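You operate a simulated robot arm through the tools that you are given. There is no shell and no other tool.

You are at the controls of a simulated robot arm. One attempt, no reset.

## Task
Spin the two loaded tubes and stand them upright in the SPUN rack.
Fine: one full run as the dials stand; leave the lid open.
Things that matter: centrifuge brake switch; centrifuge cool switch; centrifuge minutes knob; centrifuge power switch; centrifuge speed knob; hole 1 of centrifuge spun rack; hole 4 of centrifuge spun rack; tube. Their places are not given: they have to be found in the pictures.

It is judged by the outcome, as a careful person would: the job done as asked, and still so three seconds after it is handed in. It fails if anything else is knocked over, pushed out of place, dropped, spilled or broken. Lids that push on must go on centred and level and be pressed home; caps that screw on are set level and turned clockwise until they are tight.

## Robot
A 7-joint arm with a two-finger parallel gripper, fixed in place. Base frame: the origin is at the foot of the arm, x ahead of it, y to its left, z up. Lengths are in m, angles in degrees, forces in N, time in s.
Its first joint turns from -166.0 to 166.0 degrees. Payload 4.4 kg.
Tool frame: the origin (TCP) lies between the finger pads and is the grasp point; the fingertips stand 0.023 m ahead of it; z points along the fingers, y is the line along which they close. The gripper opens to 0.094 m. The fingers are 0.038 m wide and 0.01 m thick; the gripper's body (0.054 by 0.096 m) begins 0.039 m behind the TCP.
Orientation is that of the tool frame in the base frame, as a unit quaternion [x, y, z, w]. With the fingers straight down and closing along the base's y, the tool's x points along the base's -x, its y along +y and its z along -z.

## Interface
- The arm moves only by the tool drive_tool. Its argument "increments" is a list of rows, each a list of 7 numbers: the turn, a rotation vector about the tool's x, y, z in units of 90 degrees (1.0 is 90 degrees), then the shift along the tool's x, y, z in units of 100 mm (1.0 is 100 mm), then the opening, from 0 (shut) to 1 (fully open). In form: [[rx, ry, rz, dx, dy, dz, gripper], ...]. A call has 1 to 20 rows; each row is the pose to reach, as a shift and turn from the pose commanded when the call began, along the tool's axes at that moment. A call with a number of a shift or a turn outside -1 to 1 is refused whole. Each row takes 0.2 s and may step no farther than 0.05 m and 8.6 degrees from the row before; otherwise, or with a gripper value out of range, the whole call is refused. A pose out of reach is approached as far as the arm can. The call stops where the force on the tool passes 90 N (or 10 N more than at its start, if that is more) or the arm is blocked; 0.2 s more then pass. Each finger travels about 0.072 m/s and halts on what it meets, pressing with about 36 N; the grip force reading is that of the motor and also rises with nothing between the fingers. The clock runs only during rows and for 0.2 s after the last one: add rows that repeat a pose to give the fingers time. It gives the time, the measured TCP pose, the force on the tool (base axes), the opening and the grip force at its end, in the units of the frame above (readings bear some noise), with the torque about the TCP (base axes, N m) and any sound that the robot's microphone picked up, and new pictures: "pictures" is both (left out), scene, wrist or none.
- Cameras (640 x 400 px; columns grow to the right, rows downward): "scene" is fixed at [0.3903, -0.5114, 1.5612]; the picture's right is [0.83, -0.56, 0.00], its down [-0.23, -0.33, -0.91] and it looks along [0.52, 0.75, -0.41] (base axes); focal length 249 px, centre (320, 200). "wrist" rides on the gripper at [0.086, 0.016, -0.074] in the tool frame; the picture's right is [-0.18, 0.98, 0.00], its down [-0.58, -0.11, -0.81] and it looks along [-0.79, -0.15, 0.59] (tool axes); focal length 243 px, centre (320, 200).
- probe_pixels(camera, pixels): for up to 12 pixels [column, row] of the newest picture of that camera ("zoom" is the newest enlarged one), the place [x, y, z] in the base frame of the surface seen there, good to about 0.003 m, but the place of the scene camera against the robot may be out by one fixed shift of up to 0.025 m in any direction. The clock stands still meanwhile.
- inspect(camera, box): a new picture of the part [left, top, right, bottom] of that camera's present view, enlarged. The clock stands still meanwhile.
- close_job(): hands the job in; it is judged then, once.

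Unless the task says otherwise, let go and move clear before handing in.

The tools are called after ">>>" by a JSON object that holds its "api" and its "payload". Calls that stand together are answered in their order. drive_tool: Moves the arm, as the interface text tells. Its arguments: {"type":"object","properties":{"increments":{"type":"array"},"pictures":{"type":"string","enum":["both","scene","wrist","none"]}},"required":["increments"]} The other tools are called the same way: probe_pixels (camera, pixels) gives the place of the surface under pixels of a picture; inspect (camera, box) takes an enlarged picture of a part of a camera's view; close_job () hands the job in.

At the start:

```text
clock: 0.0
tool_pos: [0.5692, 0.3169, 1.5538]
tool_rot: [0.0, 1.0, 0.001, -0.001]
ft_force: [0.9, -0.2, -0.4]
ft_torque: [0.02, 0.01, 0.0]
width: 0.0938
grip_force: 0.0
```

scene: 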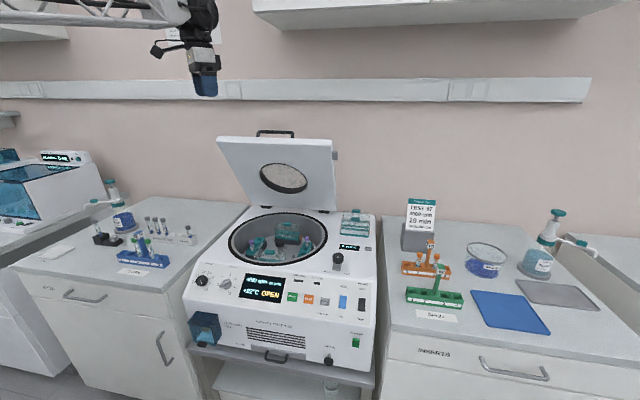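
wrist: 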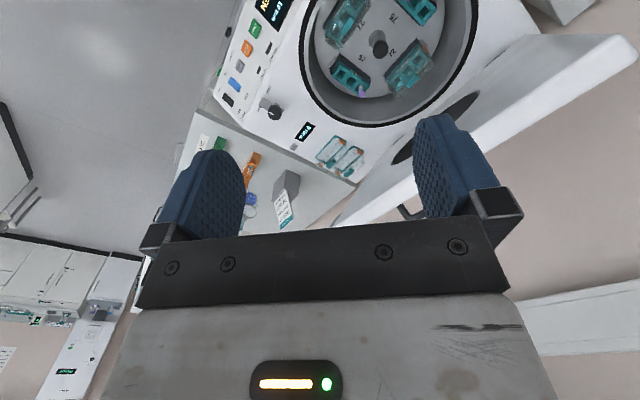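

The scene shows an open centrifuge at about (280,240), a control panel around (265,290), a blue rack at (143,260) and orange/green racks at (430,270). I'll enlarge these regions first.

>>> {"api": "inspect", "payload": {"camera": "scene", "box": [180, 190, 390, 370]}}

>>> {"api": "inspect", "payload": {"camera": "scene", "box": [380, 190, 560, 330]}}

>>> {"api": "inspect", "payload": {"camera": "scene", "box": [80, 170, 220, 290]}}

>>> {"api": "inspect", "payload": {"camera": "wrist", "box": [200, 0, 500, 200]}}

```text
2.22 times, centred on (285, 280) of scene
```

zoom: 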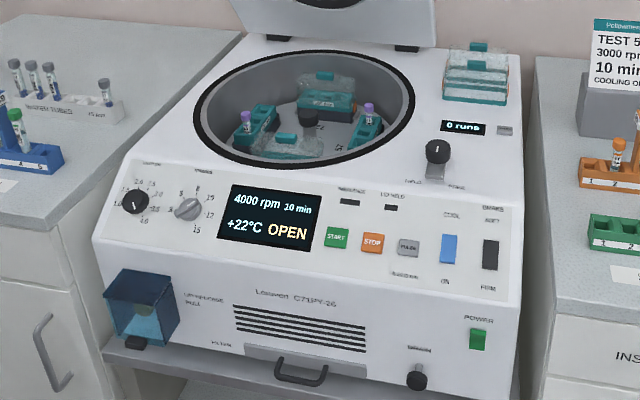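

```text
2.86 times, centred on (470, 260) of scene
```

zoom: 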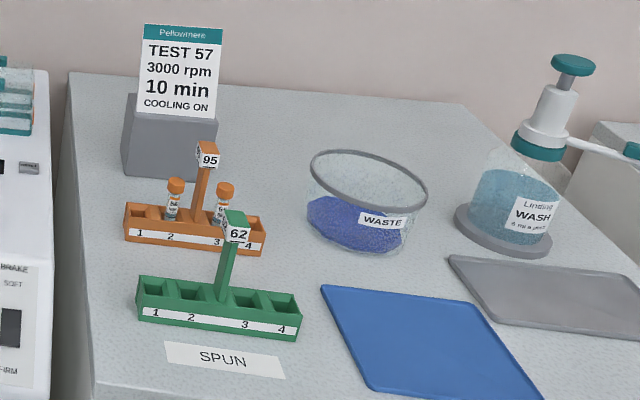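

```text
3.33 times, centred on (150, 230) of scene
```

zoom: 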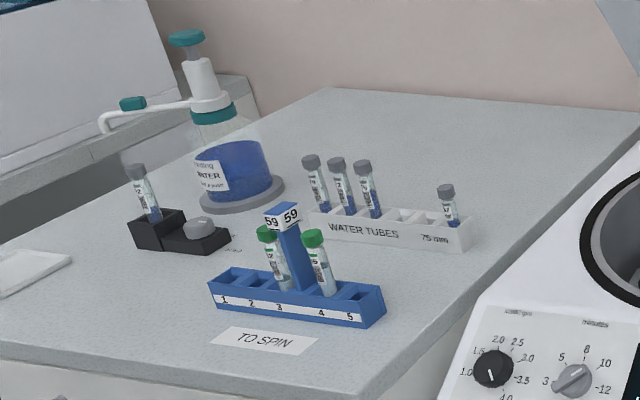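

```text
2.00 times, centred on (350, 100) of wrist
```

zoom: 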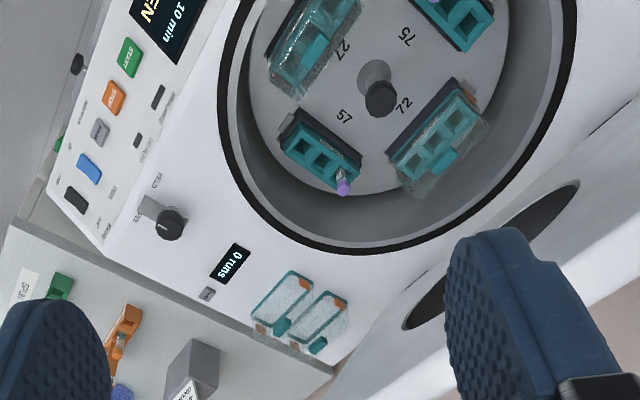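

The display reads "4000 rpm 10 min +22°C OPEN", and two purple-capped tubes sit in the unlidded buckets. I'll probe key places with both cameras to get their coordinates and the scene camera's offset.

>>> {"api": "probe_pixels", "payload": {"camera": "scene", "pixels": [[291, 297], [309, 300], [323, 302], [343, 302], [361, 304], [338, 258], [201, 281], [241, 284], [275, 133], [357, 342], [435, 297], [302, 226]]}}

>>> {"api": "probe_pixels", "payload": {"camera": "wrist", "pixels": [[264, 28], [256, 48], [249, 65], [243, 83], [237, 100], [284, 112], [372, 90], [380, 47], [390, 62], [347, 160], [300, 20], [478, 90]]}}

```text
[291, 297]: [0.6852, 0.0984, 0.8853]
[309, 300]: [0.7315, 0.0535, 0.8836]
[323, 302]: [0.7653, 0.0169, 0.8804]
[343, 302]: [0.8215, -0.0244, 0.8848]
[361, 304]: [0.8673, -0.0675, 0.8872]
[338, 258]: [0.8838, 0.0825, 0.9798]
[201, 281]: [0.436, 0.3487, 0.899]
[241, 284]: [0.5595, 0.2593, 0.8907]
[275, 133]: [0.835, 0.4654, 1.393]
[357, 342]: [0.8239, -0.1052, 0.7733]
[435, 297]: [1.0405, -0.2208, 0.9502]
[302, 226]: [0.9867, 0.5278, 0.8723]
```

```text
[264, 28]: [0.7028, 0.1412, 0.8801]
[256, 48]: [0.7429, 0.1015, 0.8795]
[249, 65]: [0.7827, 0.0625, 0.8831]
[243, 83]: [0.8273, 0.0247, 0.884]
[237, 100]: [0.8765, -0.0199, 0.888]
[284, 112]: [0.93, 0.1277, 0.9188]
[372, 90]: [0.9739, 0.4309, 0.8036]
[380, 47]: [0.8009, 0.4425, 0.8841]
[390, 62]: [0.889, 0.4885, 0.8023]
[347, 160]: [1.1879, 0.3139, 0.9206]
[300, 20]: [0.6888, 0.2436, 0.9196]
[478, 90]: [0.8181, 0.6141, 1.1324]
```

The wrist zoom's left edge is at pixel 190, so my earlier wrist pixels were about 9 px off. I'll reprobe the START button and the others with corrected pixels.

>>> {"api": "probe_pixels", "payload": {"camera": "wrist", "pixels": [[255, 28], [247, 48], [240, 66], [234, 83], [228, 100], [274, 112], [380, 49], [361, 94], [330, 150], [354, 160], [305, 131], [452, 40]]}}

>>> {"api": "inspect", "payload": {"camera": "scene", "box": [185, 265, 285, 330]}}

>>> {"api": "inspect", "payload": {"camera": "scene", "box": [280, 230, 380, 320]}}

>>> {"api": "inspect", "payload": {"camera": "scene", "box": [225, 200, 335, 270]}}

>>> {"api": "inspect", "payload": {"camera": "scene", "box": [210, 120, 350, 215]}}

```text
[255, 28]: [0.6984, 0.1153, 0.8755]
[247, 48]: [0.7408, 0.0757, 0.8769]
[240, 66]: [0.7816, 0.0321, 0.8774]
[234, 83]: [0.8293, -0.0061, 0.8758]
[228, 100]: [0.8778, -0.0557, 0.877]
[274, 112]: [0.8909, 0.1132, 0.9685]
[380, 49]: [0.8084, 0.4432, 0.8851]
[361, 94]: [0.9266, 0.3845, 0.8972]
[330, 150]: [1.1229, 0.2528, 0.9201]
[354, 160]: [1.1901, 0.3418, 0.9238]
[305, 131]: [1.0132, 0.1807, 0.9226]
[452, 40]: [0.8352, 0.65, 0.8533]
```

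```text
6.15 times, centred on (235, 298) of scene
```

zoom: 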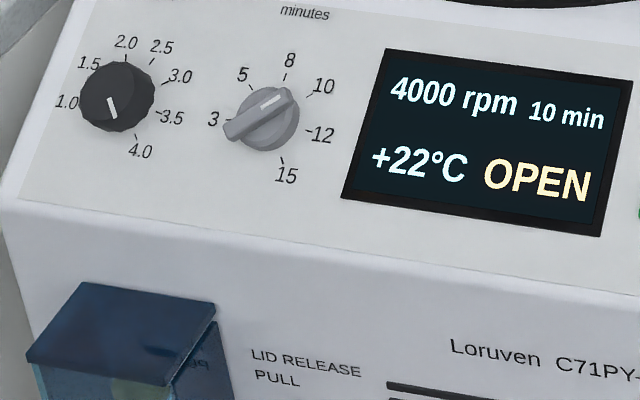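

```text
4.44 times, centred on (330, 275) of scene
```

zoom: 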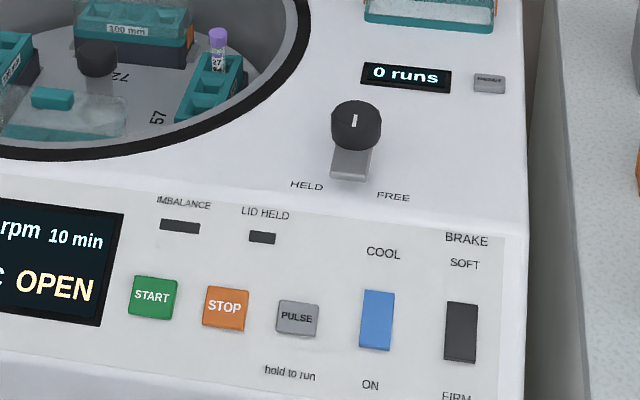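

```text
5.71 times, centred on (280, 235) of scene
```

zoom: 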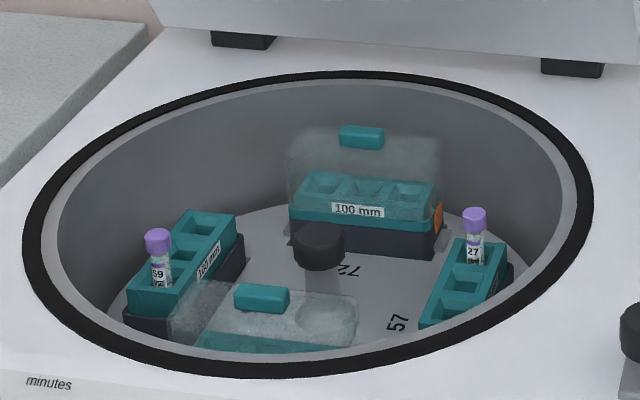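

```text
4.21 times, centred on (280, 168) of scene
```

zoom: 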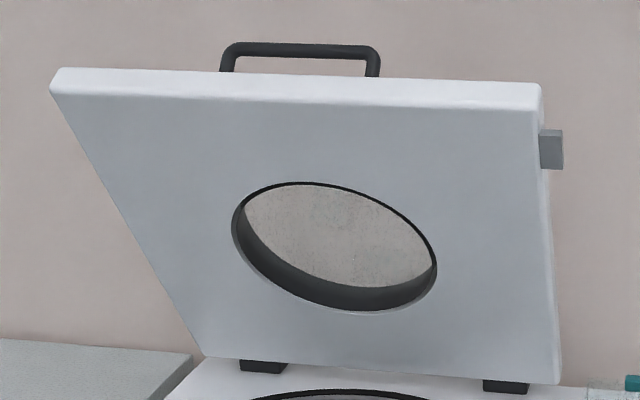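

The panel shows START at scene (291,297) and a HELD/FREE lid latch lever at about (338,258), and the lid stands open with its handle at (275,133). I'll probe the lid outline and zoom in on the rack and sign.

>>> {"api": "probe_pixels", "payload": {"camera": "scene", "pixels": [[275, 131], [260, 134], [291, 134], [223, 139], [330, 147], [237, 204], [327, 208], [280, 160], [238, 210], [322, 215], [336, 154], [341, 154]]}}

>>> {"api": "inspect", "payload": {"camera": "scene", "box": [395, 235, 475, 325]}}

>>> {"api": "probe_pixels", "payload": {"camera": "scene", "pixels": [[408, 288], [413, 291], [425, 293], [444, 296], [457, 297], [420, 306], [460, 305], [440, 268], [348, 242], [281, 243], [252, 244], [307, 239]]}}

```text
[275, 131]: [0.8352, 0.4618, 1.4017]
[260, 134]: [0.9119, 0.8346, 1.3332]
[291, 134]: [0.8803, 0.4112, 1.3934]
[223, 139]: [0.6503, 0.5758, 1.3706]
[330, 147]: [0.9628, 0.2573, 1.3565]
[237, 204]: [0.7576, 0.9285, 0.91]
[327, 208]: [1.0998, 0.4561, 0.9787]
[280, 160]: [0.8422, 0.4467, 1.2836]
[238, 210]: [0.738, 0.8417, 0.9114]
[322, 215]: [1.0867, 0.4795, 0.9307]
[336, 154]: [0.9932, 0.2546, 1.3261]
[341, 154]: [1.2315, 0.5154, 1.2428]
```

```text
4.44 times, centred on (435, 280) of scene
```

zoom: 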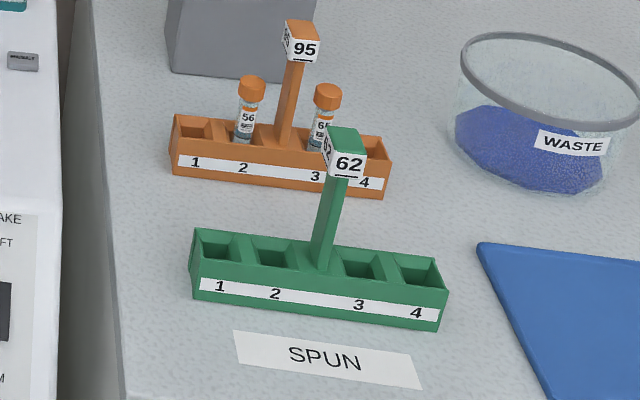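

```text
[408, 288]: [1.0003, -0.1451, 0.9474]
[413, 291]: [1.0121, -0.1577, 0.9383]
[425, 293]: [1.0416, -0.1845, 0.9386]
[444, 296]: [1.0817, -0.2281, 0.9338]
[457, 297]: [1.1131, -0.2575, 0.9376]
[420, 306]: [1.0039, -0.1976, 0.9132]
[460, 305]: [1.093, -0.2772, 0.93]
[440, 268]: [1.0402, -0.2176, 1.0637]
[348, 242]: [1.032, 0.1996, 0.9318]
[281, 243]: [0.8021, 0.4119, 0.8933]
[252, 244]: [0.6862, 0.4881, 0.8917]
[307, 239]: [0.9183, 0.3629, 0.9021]
```

From the scene points, the centrifuge's front faces roughly (-0.69,-0.72), the lid's top edge stands over the hub, and SPUN rack hole 1 is near x≈1.02, y≈-0.14. I'll turn the tool about 46° to square up with the centrifuge and back off for a better wrist view.

>>> {"api": "drive_tool", "payload": {"increments": [[0, 0, -0.085, 0.13, -0.16, 0.16, 1], [0, 0, -0.17, 0.26, -0.33, 0.33, 1], [0, 0, -0.255, 0.4, -0.5, 0.5, 1], [0, 0, -0.34, 0.53, -0.66, 0.66, 1], [0, 0, -0.425, 0.66, -0.83, 0.83, 1], [0, 0, -0.51, 0.8, -1.0, 1.0, 1]], "pictures": "both"}}

```text
clock: 1.4
tool_pos: [0.4892, 0.2163, 1.4547]
tool_rot: [-0.391, 0.921, -0.001, 0.0]
ft_force: [-0.1, -0.8, -0.7]
ft_torque: [0.01, 0.02, -0.01]
width: 0.0939
grip_force: 0.0
```

scene: 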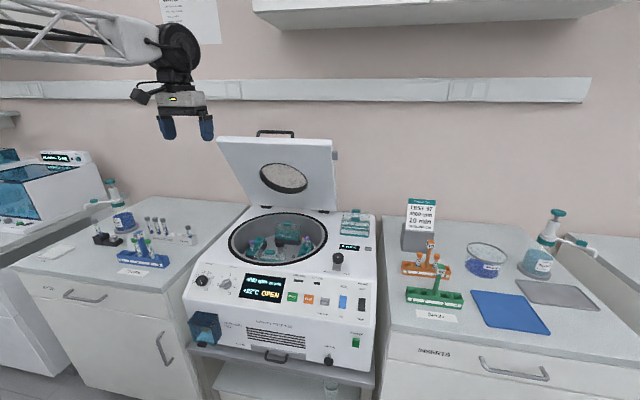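
wrist: 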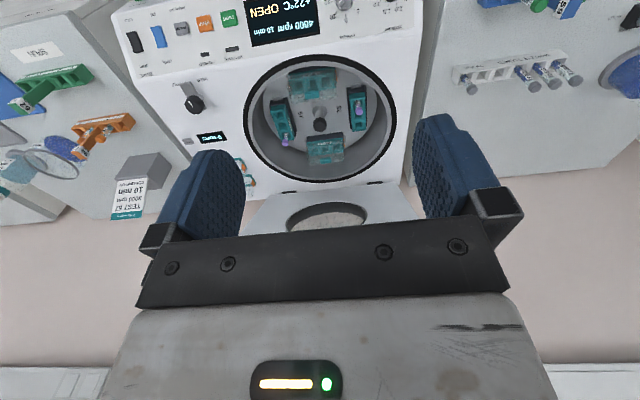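

The wrist view is now square to the centrifuge, upside down, with the bowl at (320,118) and the latch lever at (193,103). I'll zoom in on the details.

>>> {"api": "inspect", "payload": {"camera": "wrist", "box": [230, 40, 410, 190]}}

>>> {"api": "inspect", "payload": {"camera": "wrist", "box": [110, 0, 270, 150]}}

>>> {"api": "inspect", "payload": {"camera": "wrist", "box": [0, 40, 160, 220]}}

>>> {"api": "probe_pixels", "payload": {"camera": "wrist", "pixels": [[320, 112], [320, 125], [285, 142], [358, 103], [193, 103], [180, 86], [229, 18], [205, 23], [181, 28], [157, 36], [134, 42], [215, 137]]}}

```text
2.67 times, centred on (320, 115) of wrist
```

zoom: 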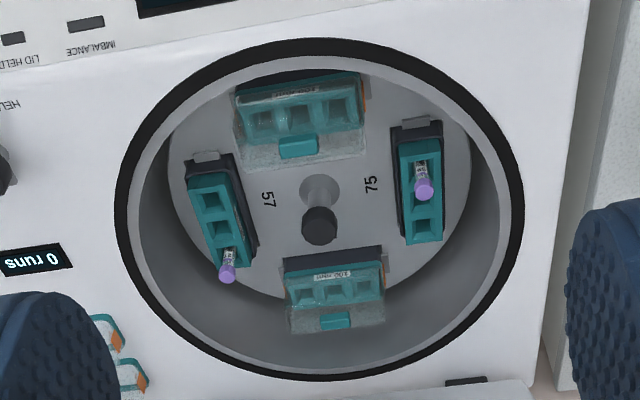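

```text
2.67 times, centred on (190, 75) of wrist
```

zoom: 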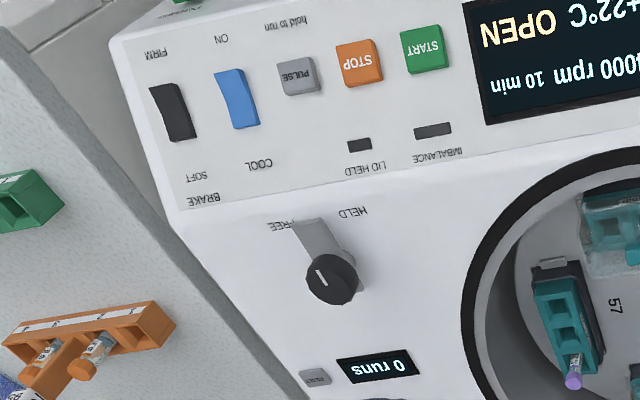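

```text
2.22 times, centred on (80, 130) of wrist
```

zoom: 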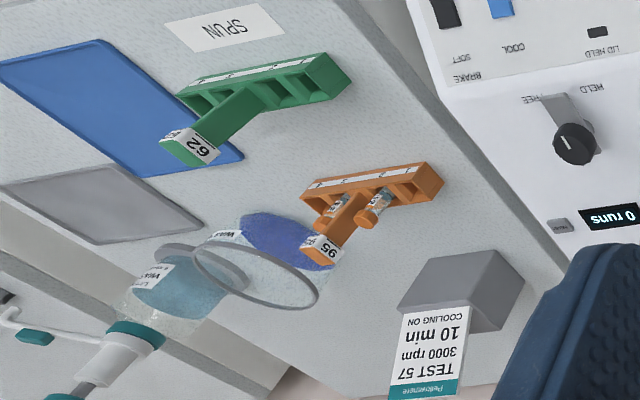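

```text
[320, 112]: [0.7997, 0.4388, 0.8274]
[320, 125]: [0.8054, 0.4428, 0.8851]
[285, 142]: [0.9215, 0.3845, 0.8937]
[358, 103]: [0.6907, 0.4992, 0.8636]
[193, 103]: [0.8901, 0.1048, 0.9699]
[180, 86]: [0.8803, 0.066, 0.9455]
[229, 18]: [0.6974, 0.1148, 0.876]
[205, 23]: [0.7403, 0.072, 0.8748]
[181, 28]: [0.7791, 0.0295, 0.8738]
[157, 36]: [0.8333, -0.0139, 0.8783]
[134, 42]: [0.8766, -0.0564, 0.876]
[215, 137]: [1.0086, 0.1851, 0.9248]
```

The lever arm points toward the FREE label and the two tubes look to sit in mirrored holes of buckets 57 and 75. Next I'll look closely at the lid handle, the lever and the tubes.

>>> {"api": "inspect", "payload": {"camera": "scene", "box": [245, 118, 309, 158]}}

>>> {"api": "inspect", "payload": {"camera": "scene", "box": [310, 235, 374, 275]}}

>>> {"api": "inspect", "payload": {"camera": "wrist", "box": [150, 60, 230, 120]}}

>>> {"api": "inspect", "payload": {"camera": "wrist", "box": [265, 85, 305, 155]}}

>>> {"api": "inspect", "payload": {"camera": "wrist", "box": [340, 75, 380, 145]}}

```text
10.00 times, centred on (277, 138) of scene
```

zoom: 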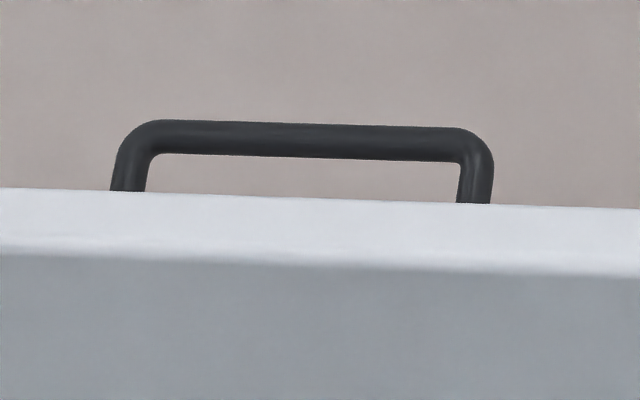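

```text
10.00 times, centred on (342, 255) of scene
```

zoom: 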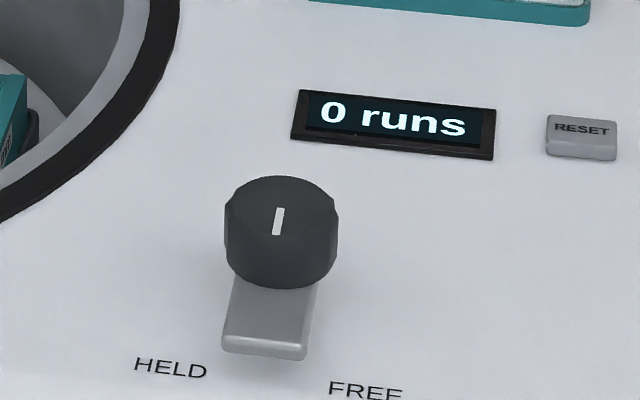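

```text
6.67 times, centred on (190, 90) of wrist
```

zoom: 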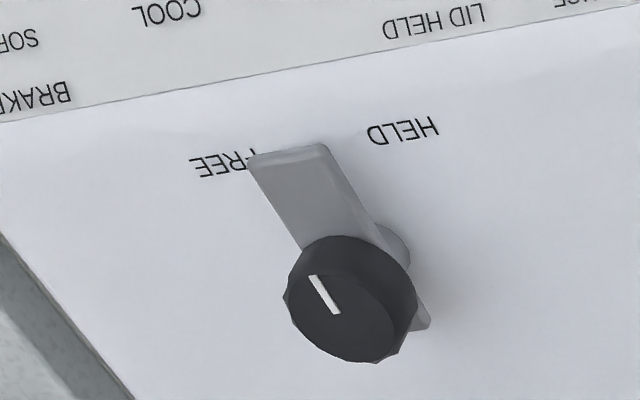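

```text
5.71 times, centred on (285, 120) of wrist
```

zoom: 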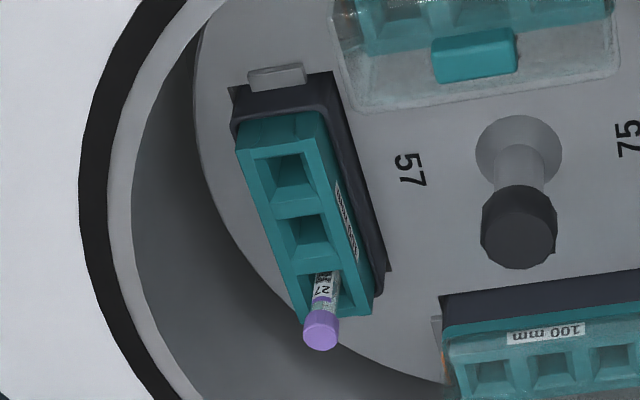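

```text
5.71 times, centred on (360, 110) of wrist
```

zoom: 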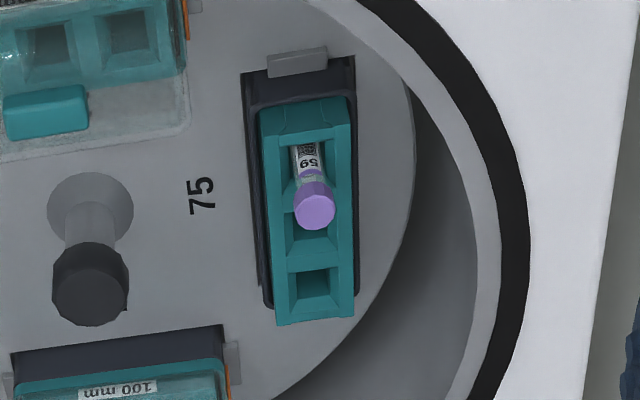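

The handle is a U-bar standing off the lid's outer face near its top edge, and the latch lever points to FREE. I'll move up and toward the lid so the wrist camera can measure the bar.

>>> {"api": "drive_tool", "payload": {"increments": [[0, 0, 0, -0.25, -0.1, -0.25, 1], [0, 0, 0, -0.5, -0.2, -0.5, 1], [0, 0, 0, -0.75, -0.35, -0.75, 1], [0, 0, 0, -1.0, -0.5, -1.0, 1]], "pictures": "none"}}

>>> {"api": "drive_tool", "payload": {"increments": [[0, 0, 0, -0.2, 0, -0.2, 1], [0, 0, 0, -0.5, 0, -0.4, 1], [0, 0, 0, -0.85, 0, -0.55, 1]], "pictures": "both"}}

```text
clock: 2.4
tool_pos: [0.5938, 0.2514, 1.5548]
tool_rot: [-0.389, 0.921, 0.001, 0.0]
ft_force: [-0.4, -0.2, 0.9]
ft_torque: [-0.01, 0.0, -0.02]
width: 0.0942
grip_force: 0.1
```

```text
clock: 3.2
tool_pos: [0.6512, 0.3125, 1.6104]
tool_rot: [-0.39, 0.921, 0.001, 0.001]
ft_force: [-0.9, -0.3, 0.3]
ft_torque: [-0.01, 0.01, -0.01]
width: 0.0939
grip_force: 0.1
```

scene: 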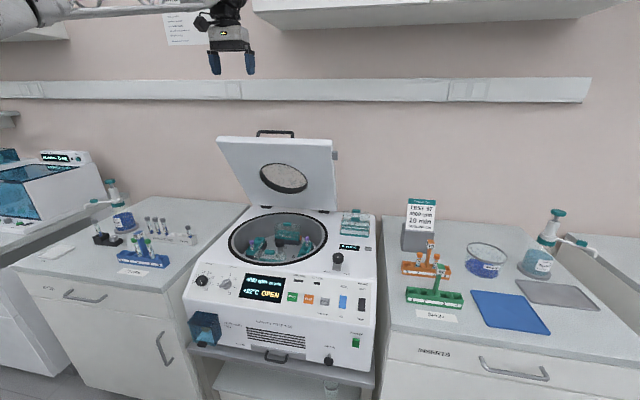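
wrist: 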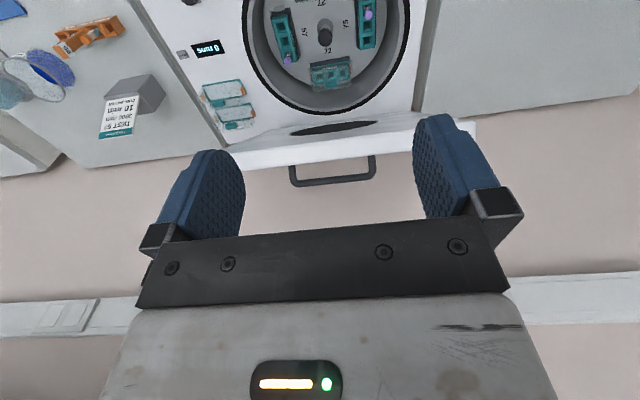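

The handle bar now shows clearly at about wrist (332,181). I'll probe it along with the lid edge, and zoom in.

>>> {"api": "inspect", "payload": {"camera": "wrist", "box": [260, 130, 400, 210]}}

>>> {"api": "probe_pixels", "payload": {"camera": "wrist", "pixels": [[295, 183], [310, 183], [333, 181], [355, 180], [370, 178], [291, 170], [371, 162], [332, 156], [240, 165], [415, 145], [240, 155], [420, 125]]}}

```text
4.57 times, centred on (330, 170) of wrist
```

zoom: 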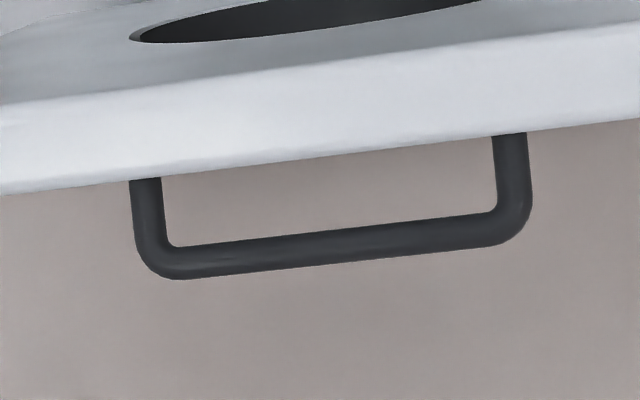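

```text
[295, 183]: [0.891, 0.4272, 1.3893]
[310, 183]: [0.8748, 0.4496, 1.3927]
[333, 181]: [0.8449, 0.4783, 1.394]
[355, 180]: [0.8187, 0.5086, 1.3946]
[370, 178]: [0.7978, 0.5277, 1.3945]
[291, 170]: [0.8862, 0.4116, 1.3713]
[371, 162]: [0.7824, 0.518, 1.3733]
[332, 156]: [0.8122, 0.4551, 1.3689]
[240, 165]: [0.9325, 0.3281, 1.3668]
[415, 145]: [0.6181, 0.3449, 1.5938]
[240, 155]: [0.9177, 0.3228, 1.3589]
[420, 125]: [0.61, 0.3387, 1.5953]
```

The bar runs from about (0.891,0.427) to (0.798,0.528) at z≈1.39. I'll turn the tool a quarter turn so the fingers close across the bar, staying well above the lid.

>>> {"api": "drive_tool", "payload": {"increments": [[0, 0, 0.09, 0, 0, 0, 1], [0, 0, 0.18, 0, 0, 0, 1], [0, 0, 0.27, 0, 0, 0, 1], [0, 0, 0.36, 0, 0, 0, 1], [0, 0, 0.45, 0, 0, 0, 1], [0, 0, 0.54, 0, 0, 0, 1], [0, 0, 0.63, 0, 0, 0, 1], [0, 0, 0.72, 0, 0, 0, 1], [0, 0, 0.81, 0, 0, 0, 1], [0, 0, 0.9, 0, 0, 0, 1], [0, 0, 0.985, 0, 0, 0, 1]], "pictures": "both"}}

```text
clock: 5.6
tool_pos: [0.6528, 0.3149, 1.6099]
tool_rot: [0.366, 0.931, 0.001, 0.0]
ft_force: [-0.4, -0.6, -0.2]
ft_torque: [0.01, 0.02, -0.02]
width: 0.094
grip_force: 0.1
```

scene: 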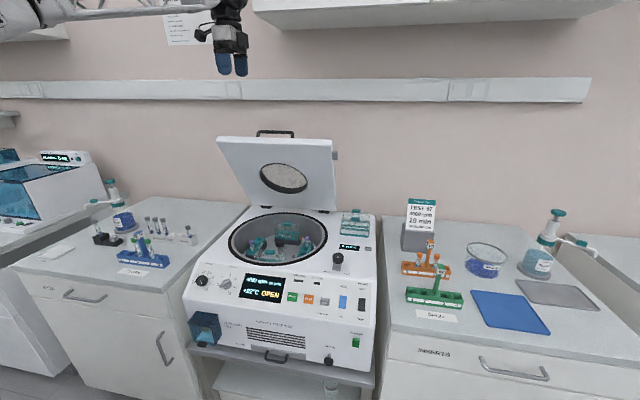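
wrist: 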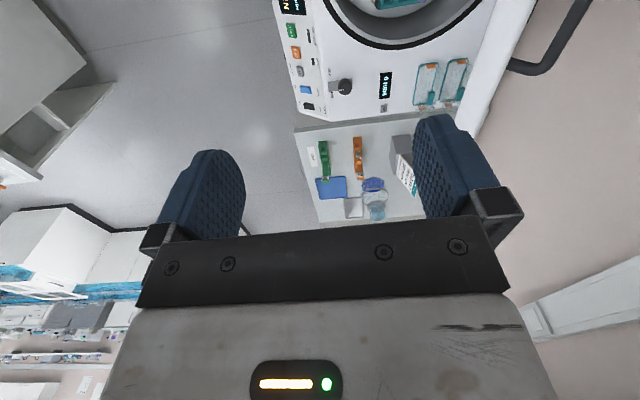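

The tool's closing direction now lies front to back. I'll advance over the handle while staying above it and narrowing the fingers.

>>> {"api": "drive_tool", "payload": {"increments": [[0, 0, 0, -0.05, 0.35, 0.1, 0.8], [0, 0, 0, -0.08, 0.7, 0.2, 0.6], [0, 0, 0, -0.1, 1.0, 0.4, 0.36]], "pictures": "none"}}

>>> {"api": "drive_tool", "payload": {"increments": [[0, 0, 0, -0.05, 0.35, 0.2, 0.36], [0, 0, 0, -0.08, 0.7, 0.4, 0.36], [0, 0, 0, -0.1, 0.95, 0.7, 0.36], [0, 0, 0, -0.1, 0.95, 0.7, 0.36]], "pictures": "both"}}

```text
clock: 6.4
tool_pos: [0.7295, 0.3808, 1.5704]
tool_rot: [0.365, 0.931, 0.001, 0.001]
ft_force: [-0.4, 0.8, 1.0]
ft_torque: [0.01, -0.03, 0.01]
width: 0.034
grip_force: 0.0
```

```text
clock: 7.4
tool_pos: [0.7999, 0.4433, 1.4982]
tool_rot: [0.365, 0.931, -0.001, 0.0]
ft_force: [-0.6, -0.3, -0.9]
ft_torque: [0.0, -0.01, 0.02]
width: 0.0336
grip_force: 0.1
```

scene: 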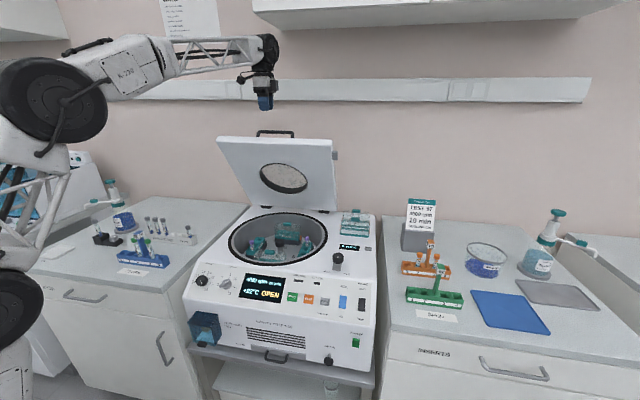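
wrist: 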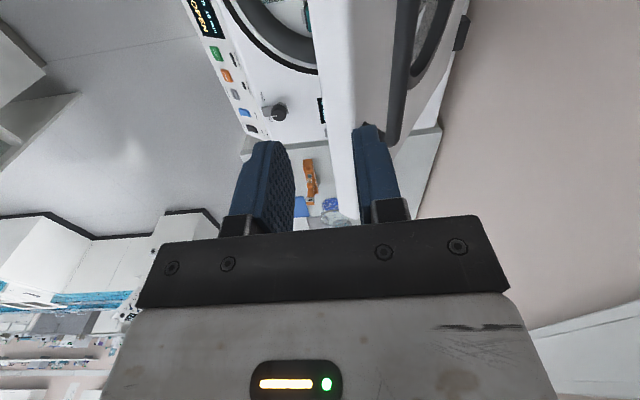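

The handle bar shows at wrist (400,80), beyond the fingers. I'll probe it from this closer view.

>>> {"api": "probe_pixels", "payload": {"camera": "wrist", "pixels": [[409, 20], [404, 50], [399, 80], [394, 110], [391, 132], [398, 20], [392, 60], [386, 100], [414, 20], [350, 60], [330, 60], [318, 60]]}}

>>> {"api": "inspect", "payload": {"camera": "wrist", "box": [290, 0, 490, 160]}}

```text
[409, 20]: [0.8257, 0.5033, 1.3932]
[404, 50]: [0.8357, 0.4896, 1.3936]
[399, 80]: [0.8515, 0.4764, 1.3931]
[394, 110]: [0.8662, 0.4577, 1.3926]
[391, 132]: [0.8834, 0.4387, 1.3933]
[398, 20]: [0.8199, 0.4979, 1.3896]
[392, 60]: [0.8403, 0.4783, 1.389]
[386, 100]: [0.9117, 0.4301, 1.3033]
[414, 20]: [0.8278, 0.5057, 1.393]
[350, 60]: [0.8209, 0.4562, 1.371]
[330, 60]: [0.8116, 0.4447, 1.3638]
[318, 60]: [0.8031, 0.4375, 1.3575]
```

```text
2.50 times, centred on (390, 80) of wrist
```

zoom: 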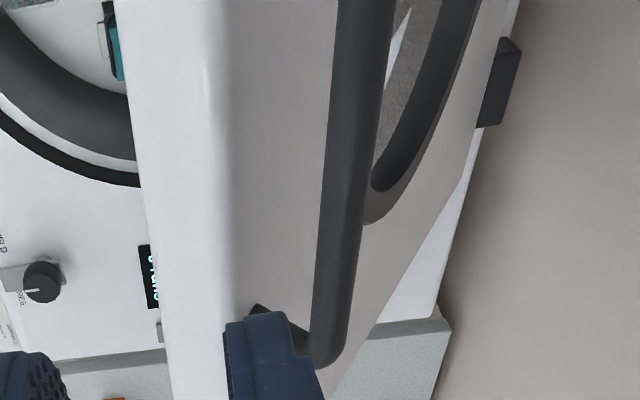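

The bar axis works out at about (0.852,0.477), z≈1.387, radius about 7 mm, standing about 38 mm off the lid face. I'll move to a pre-grasp point above it, tilted 15° so one finger enters between the bar and the lid.

>>> {"api": "drive_tool", "payload": {"increments": [[-0.06, 0, 0.01, -0.05, 0.16, 0.2, 0.36], [-0.12, 0, 0.02, -0.1, 0.32, 0.4, 0.36], [-0.167, 0, 0.03, -0.154, 0.478, 0.6, 0.36], [-0.167, 0, 0.03, -0.154, 0.478, 0.6, 0.36]], "pictures": "both"}}

```text
clock: 8.4
tool_pos: [0.8449, 0.4684, 1.4405]
tool_rot: [0.383, 0.914, 0.122, 0.048]
ft_force: [0.3, 0.0, 0.9]
ft_torque: [-0.01, -0.01, 0.01]
width: 0.0338
grip_force: 0.1
```

scene: 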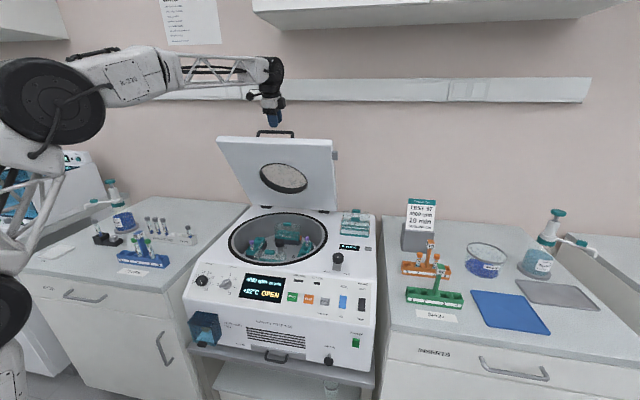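
wrist: 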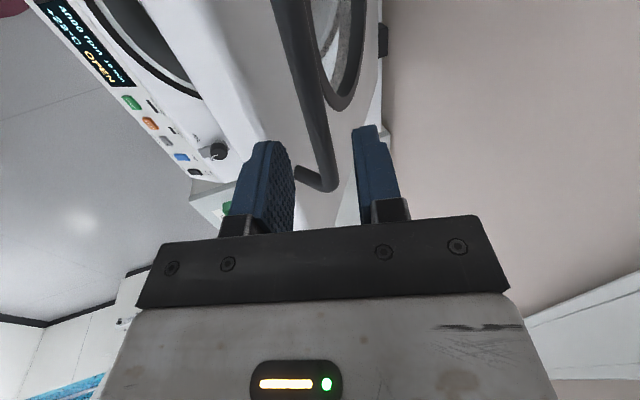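

The bar (300–335 px) sits between the two fingers in the wrist view. I'll go down along the tool axis by 50 mm over the bar.

>>> {"api": "drive_tool", "payload": {"increments": [[0, 0, 0, 0, 0, 0.13, 0.36], [0, 0, 0, 0, -0.01, 0.26, 0.36], [0, 0, 0, 0, -0.02, 0.38, 0.36], [0, 0, 0, 0, -0.02, 0.5, 0.36]], "pictures": "both"}}

```text
clock: 9.4
tool_pos: [0.8521, 0.4768, 1.39]
tool_rot: [0.384, 0.914, 0.122, 0.047]
ft_force: [-0.5, 0.3, 0.4]
ft_torque: [-0.01, -0.02, -0.03]
width: 0.0341
grip_force: 0.1
```

scene: 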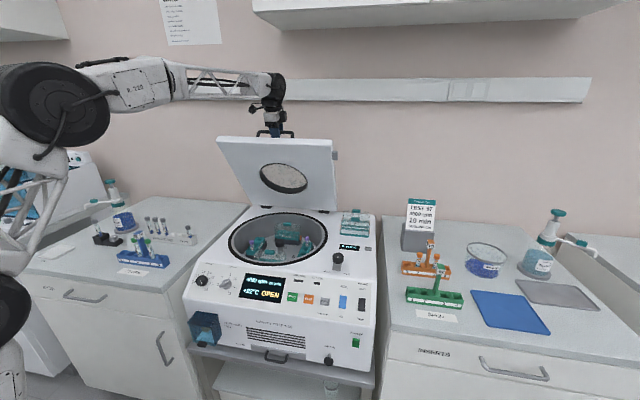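
wrist: 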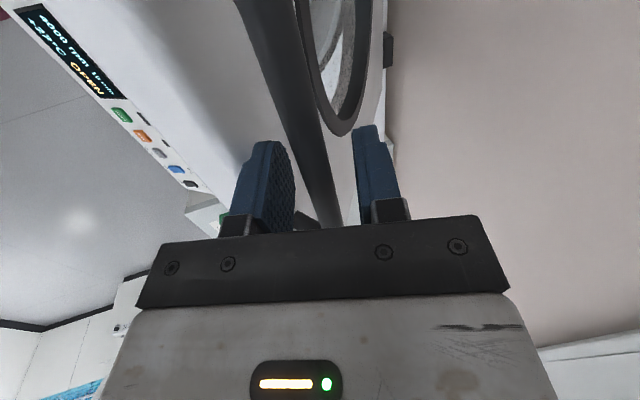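

The bar is between the fingers with no contact force. I'll close on it now.

>>> {"api": "drive_tool", "payload": {"increments": [[0, 0, 0, 0, 0, 0, 0.2], [0, 0, 0, 0, 0, 0, 0.05], [0, 0, 0, 0, 0, 0, 0], [0, 0, 0, 0, 0, 0, 0]], "pictures": "wrist"}}

```text
clock: 10.4
tool_pos: [0.8514, 0.478, 1.3911]
tool_rot: [0.383, 0.915, 0.121, 0.048]
ft_force: [0.7, 1.2, 1.9]
ft_torque: [-0.19, -0.15, 0.4]
width: 0.0141
grip_force: 45.4
```

wrist: 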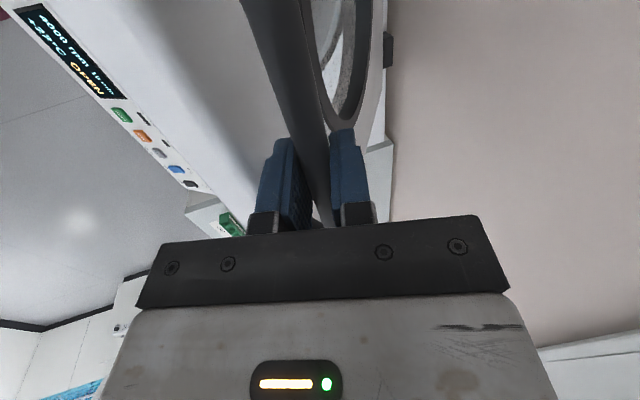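

The grip on the bar is firm (14 mm wide, 45 N). I'll start closing the lid with a short arc about the estimated hinge and watch the forces.

>>> {"api": "drive_tool", "payload": {"increments": [[0, 0, 0, 0, -0.1, 0.015, 0], [0, 0, 0, 0, -0.196, 0.03, 0], [0, 0, 0, 0, -0.28, 0.046, 0], [0, 0, 0, 0, -0.366, 0.063, 0]], "pictures": "scene"}}

```text
clock: 11.4
tool_pos: [0.8288, 0.453, 1.3733]
tool_rot: [0.383, 0.915, 0.121, 0.047]
ft_force: [2.2, 8.9, -10.3]
ft_torque: [0.25, 0.06, 0.6]
width: 0.0135
grip_force: 44.9
```

scene: 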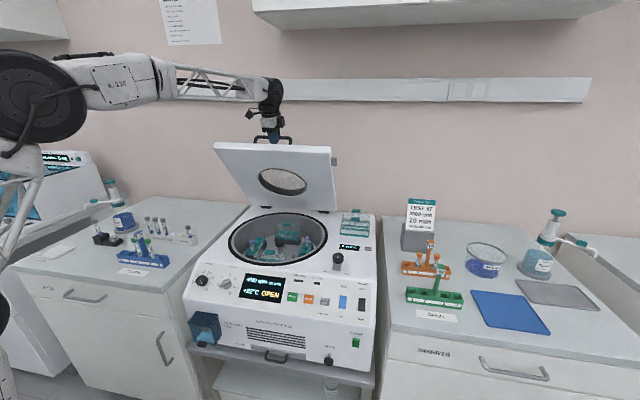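

The lid follows the hand, with about a 13 N inward pull, so the hinge sits a bit further back than I estimated. I've refitted the arc and will continue.

>>> {"api": "drive_tool", "payload": {"increments": [[0, 0, 0, 0, -0.16, 0.055, 0], [0, 0, 0, 0, -0.32, 0.117, 0], [0, 0, 0, 0, -0.48, 0.177, 0], [0, 0, 0, 0, -0.644, 0.24, 0]], "pictures": "scene"}}

```text
clock: 12.4
tool_pos: [0.7876, 0.413, 1.3349]
tool_rot: [0.383, 0.914, 0.122, 0.048]
ft_force: [8.0, -13.0, 5.9]
ft_torque: [-0.36, -0.49, 0.69]
width: 0.0139
grip_force: 45.2
```

scene: 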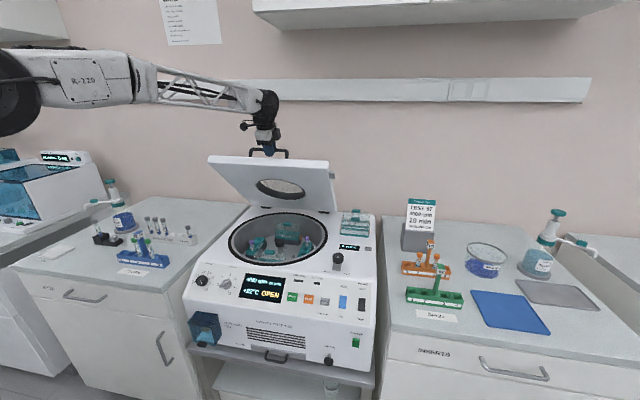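

Forces remain small, with about 15 N sideways, so I'm adding a slight lateral correction and continuing the arc to roughly 40°.

>>> {"api": "drive_tool", "payload": {"increments": [[0, 0, 0, -0.02, -0.157, 0.073, 0], [0, 0, 0, -0.039, -0.314, 0.147, 0], [0, 0, 0, -0.043, -0.465, 0.23, 0], [0, 0, 0, -0.047, -0.616, 0.314, 0], [0, 0, 0, -0.051, -0.762, 0.408, 0], [0, 0, 0, -0.055, -0.907, 0.502, 0]], "pictures": "scene"}}

```text
clock: 13.8
tool_pos: [0.7388, 0.3576, 1.2617]
tool_rot: [0.384, 0.914, 0.122, 0.047]
ft_force: [-27.1, 26.4, 0.3]
ft_torque: [0.16, 0.2, 1.31]
width: 0.0138
grip_force: 46.0
```

scene: 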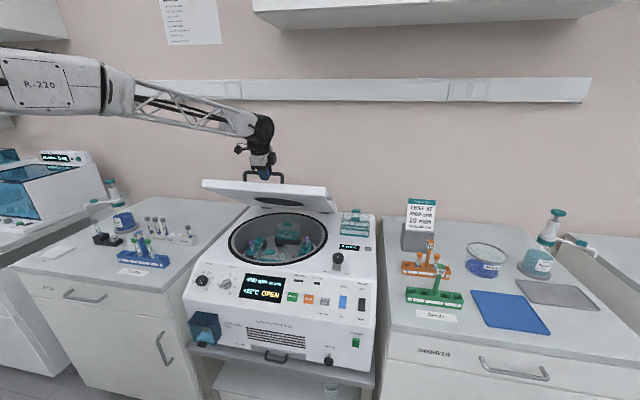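

The arc fits well (radial force about 0). The sideways force is about -38 N, so I'll back off 4 mm laterally and continue down.

>>> {"api": "drive_tool", "payload": {"increments": [[0, 0, 0, 0.03, -0.137, 0.102, 0], [0, 0, 0, 0.038, -0.277, 0.207, 0], [0, 0, 0, 0.038, -0.405, 0.318, 0], [0, 0, 0, 0.037, -0.538, 0.434, 0], [0, 0, 0, 0.036, -0.66, 0.554, 0], [0, 0, 0, 0.035, -0.783, 0.679, 0], [0, 0, 0, 0.034, -0.87, 0.775, 0], [0, 0, 0, 0.033, -0.955, 0.873, 0]], "pictures": "both"}}

```text
clock: 15.6
tool_pos: [0.6861, 0.3108, 1.1539]
tool_rot: [0.383, 0.914, 0.121, 0.048]
ft_force: [16.1, -11.7, -1.3]
ft_torque: [-0.32, -0.31, 1.67]
width: 0.0138
grip_force: 44.6
```

scene: 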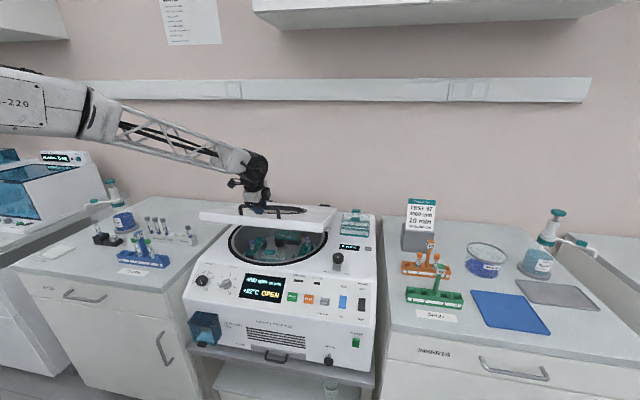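
wrist: 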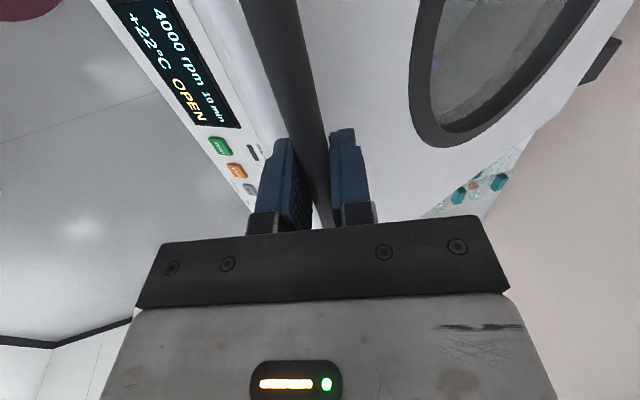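

The lid is most of the way down and the arc still fits. I'll continue to about 11° with small sideways and yaw corrections.

>>> {"api": "drive_tool", "payload": {"increments": [[0, 0, -0.007, -0.008, -0.106, 0.134, 0], [0, 0, -0.015, -0.015, -0.213, 0.272, 0], [0, 0, -0.015, -0.016, -0.31, 0.414, 0], [0, 0, -0.015, -0.017, -0.406, 0.559, 0], [0, 0, -0.015, -0.018, -0.495, 0.707, 0], [0, 0, -0.015, -0.018, -0.58, 0.858, 0], [0, 0, -0.015, -0.018, -0.652, 0.997, 0]], "pictures": "both"}}

```text
clock: 17.2
tool_pos: [0.6604, 0.2848, 1.0406]
tool_rot: [0.372, 0.919, 0.12, 0.049]
ft_force: [-0.2, 36.8, -7.2]
ft_torque: [0.61, 0.57, -1.55]
width: 0.0142
grip_force: 44.6
```

scene: 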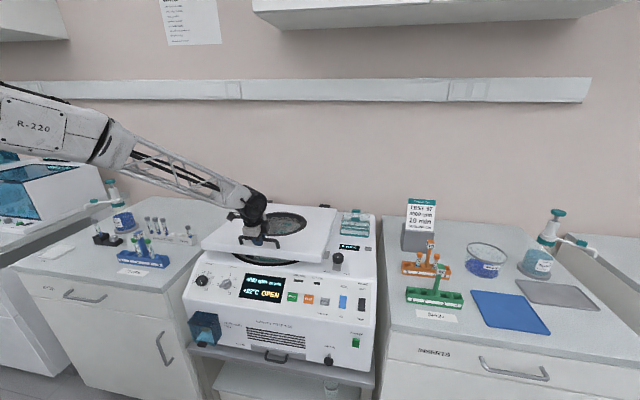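
wrist: 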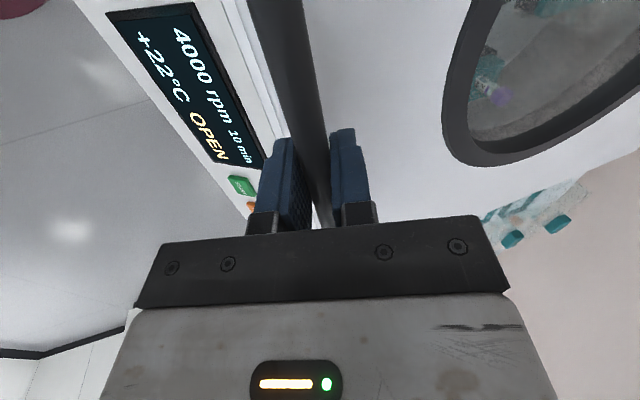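

The lid is nearly shut. The tool is being pulled about 26 N toward the hinge and sideways, so I'll ease both while lowering slowly.

>>> {"api": "drive_tool", "payload": {"increments": [[0, 0, 0.007, 0.015, -0.02, 0.09, 0], [0, 0, 0.007, 0.022, -0.056, 0.179, 0], [0, 0, 0.007, 0.022, -0.09, 0.258, 0], [0, 0, 0.007, 0.022, -0.123, 0.338, 0], [0, 0, 0.007, 0.022, -0.154, 0.418, 0]], "pictures": "scene"}}

```text
clock: 18.4
tool_pos: [0.656, 0.2839, 0.9988]
tool_rot: [0.377, 0.917, 0.123, 0.05]
ft_force: [-27.7, -34.0, 29.4]
ft_torque: [0.04, 0.2, -1.74]
width: 0.0139
grip_force: 45.0
```

scene: 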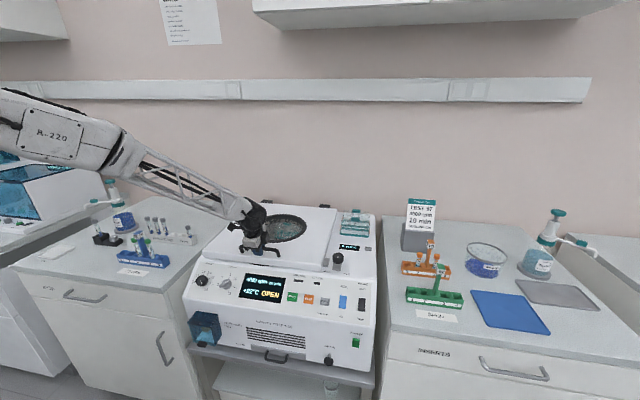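

The lid looks shut, with upward reaction of +29 N. I'll check the display and the gap.

>>> {"api": "inspect", "payload": {"camera": "scene", "box": [180, 190, 390, 320]}}

>>> {"api": "inspect", "payload": {"camera": "scene", "box": [300, 230, 380, 280]}}

```text
3.05 times, centred on (285, 255) of scene
```

zoom: 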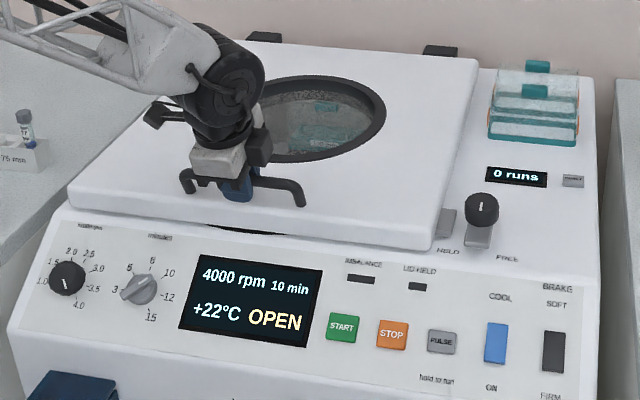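

```text
8.00 times, centred on (340, 255) of scene
```

zoom: 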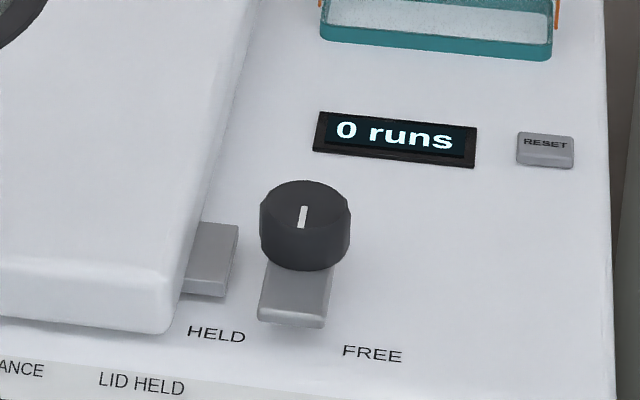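

The gasket gap is still visible under the front edge and the display reads OPEN. I'll correct forward slightly and lower another 10–15 mm.

>>> {"api": "drive_tool", "payload": {"increments": [[0, 0, 0, 0, -0.04, 0.0, 0], [0, 0, 0, 0, -0.06, 0.04, 0], [0, 0, 0, 0, -0.075, 0.085, 0], [0, 0, 0, 0, -0.085, 0.125, 0]], "pictures": "scene"}}

>>> {"api": "inspect", "payload": {"camera": "scene", "box": [180, 190, 390, 320]}}

```text
clock: 19.1
tool_pos: [0.6551, 0.2846, 0.9958]
tool_rot: [0.376, 0.916, 0.127, 0.054]
ft_force: [8.0, 18.9, -4.1]
ft_torque: [0.41, 0.49, -1.44]
width: 0.0139
grip_force: 44.6
stopped in row 3: the force on the tool passed its limit at 101 N (the readings are from after the stop); the commanded pose is now the measured one
```

scene: 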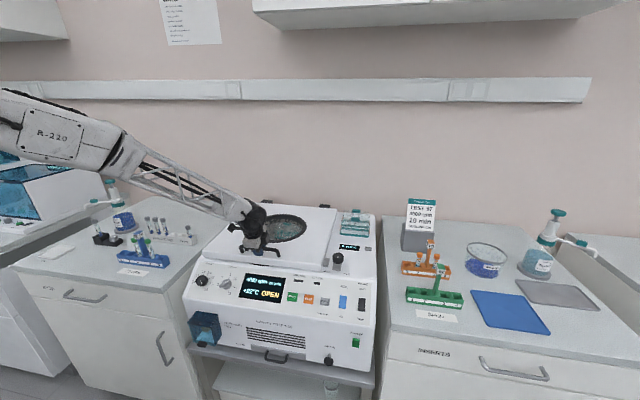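

```text
3.05 times, centred on (285, 255) of scene
```

zoom: 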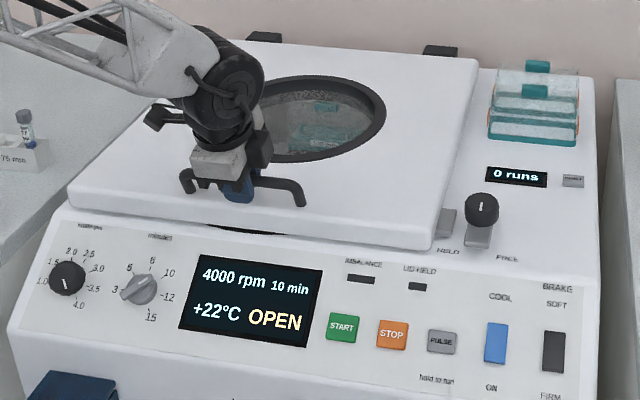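

The arm stopped at 101 N, so the lid is resting on its gasket ring. I'll open the fingers and withdraw upward along the tool axis, then check the lid.

>>> {"api": "drive_tool", "payload": {"increments": [[0, 0, 0, 0, 0, 0, 0.15], [0, 0, 0, 0, 0, 0, 0.36], [0, 0, 0, 0, 0, 0, 0.36]], "pictures": "both"}}

```text
clock: 19.9
tool_pos: [0.6559, 0.282, 0.996]
tool_rot: [0.376, 0.916, 0.127, 0.053]
ft_force: [-0.3, -0.2, 0.1]
ft_torque: [-0.01, 0.0, -0.02]
width: 0.0339
grip_force: 0.1
```

scene: 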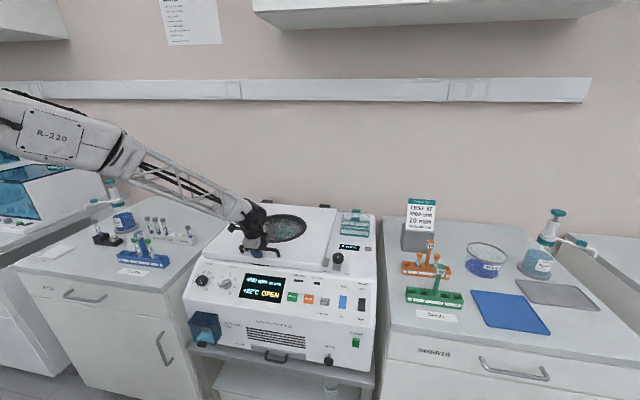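
wrist: 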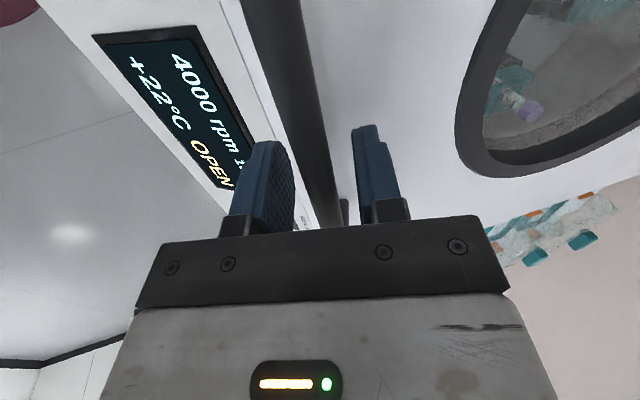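

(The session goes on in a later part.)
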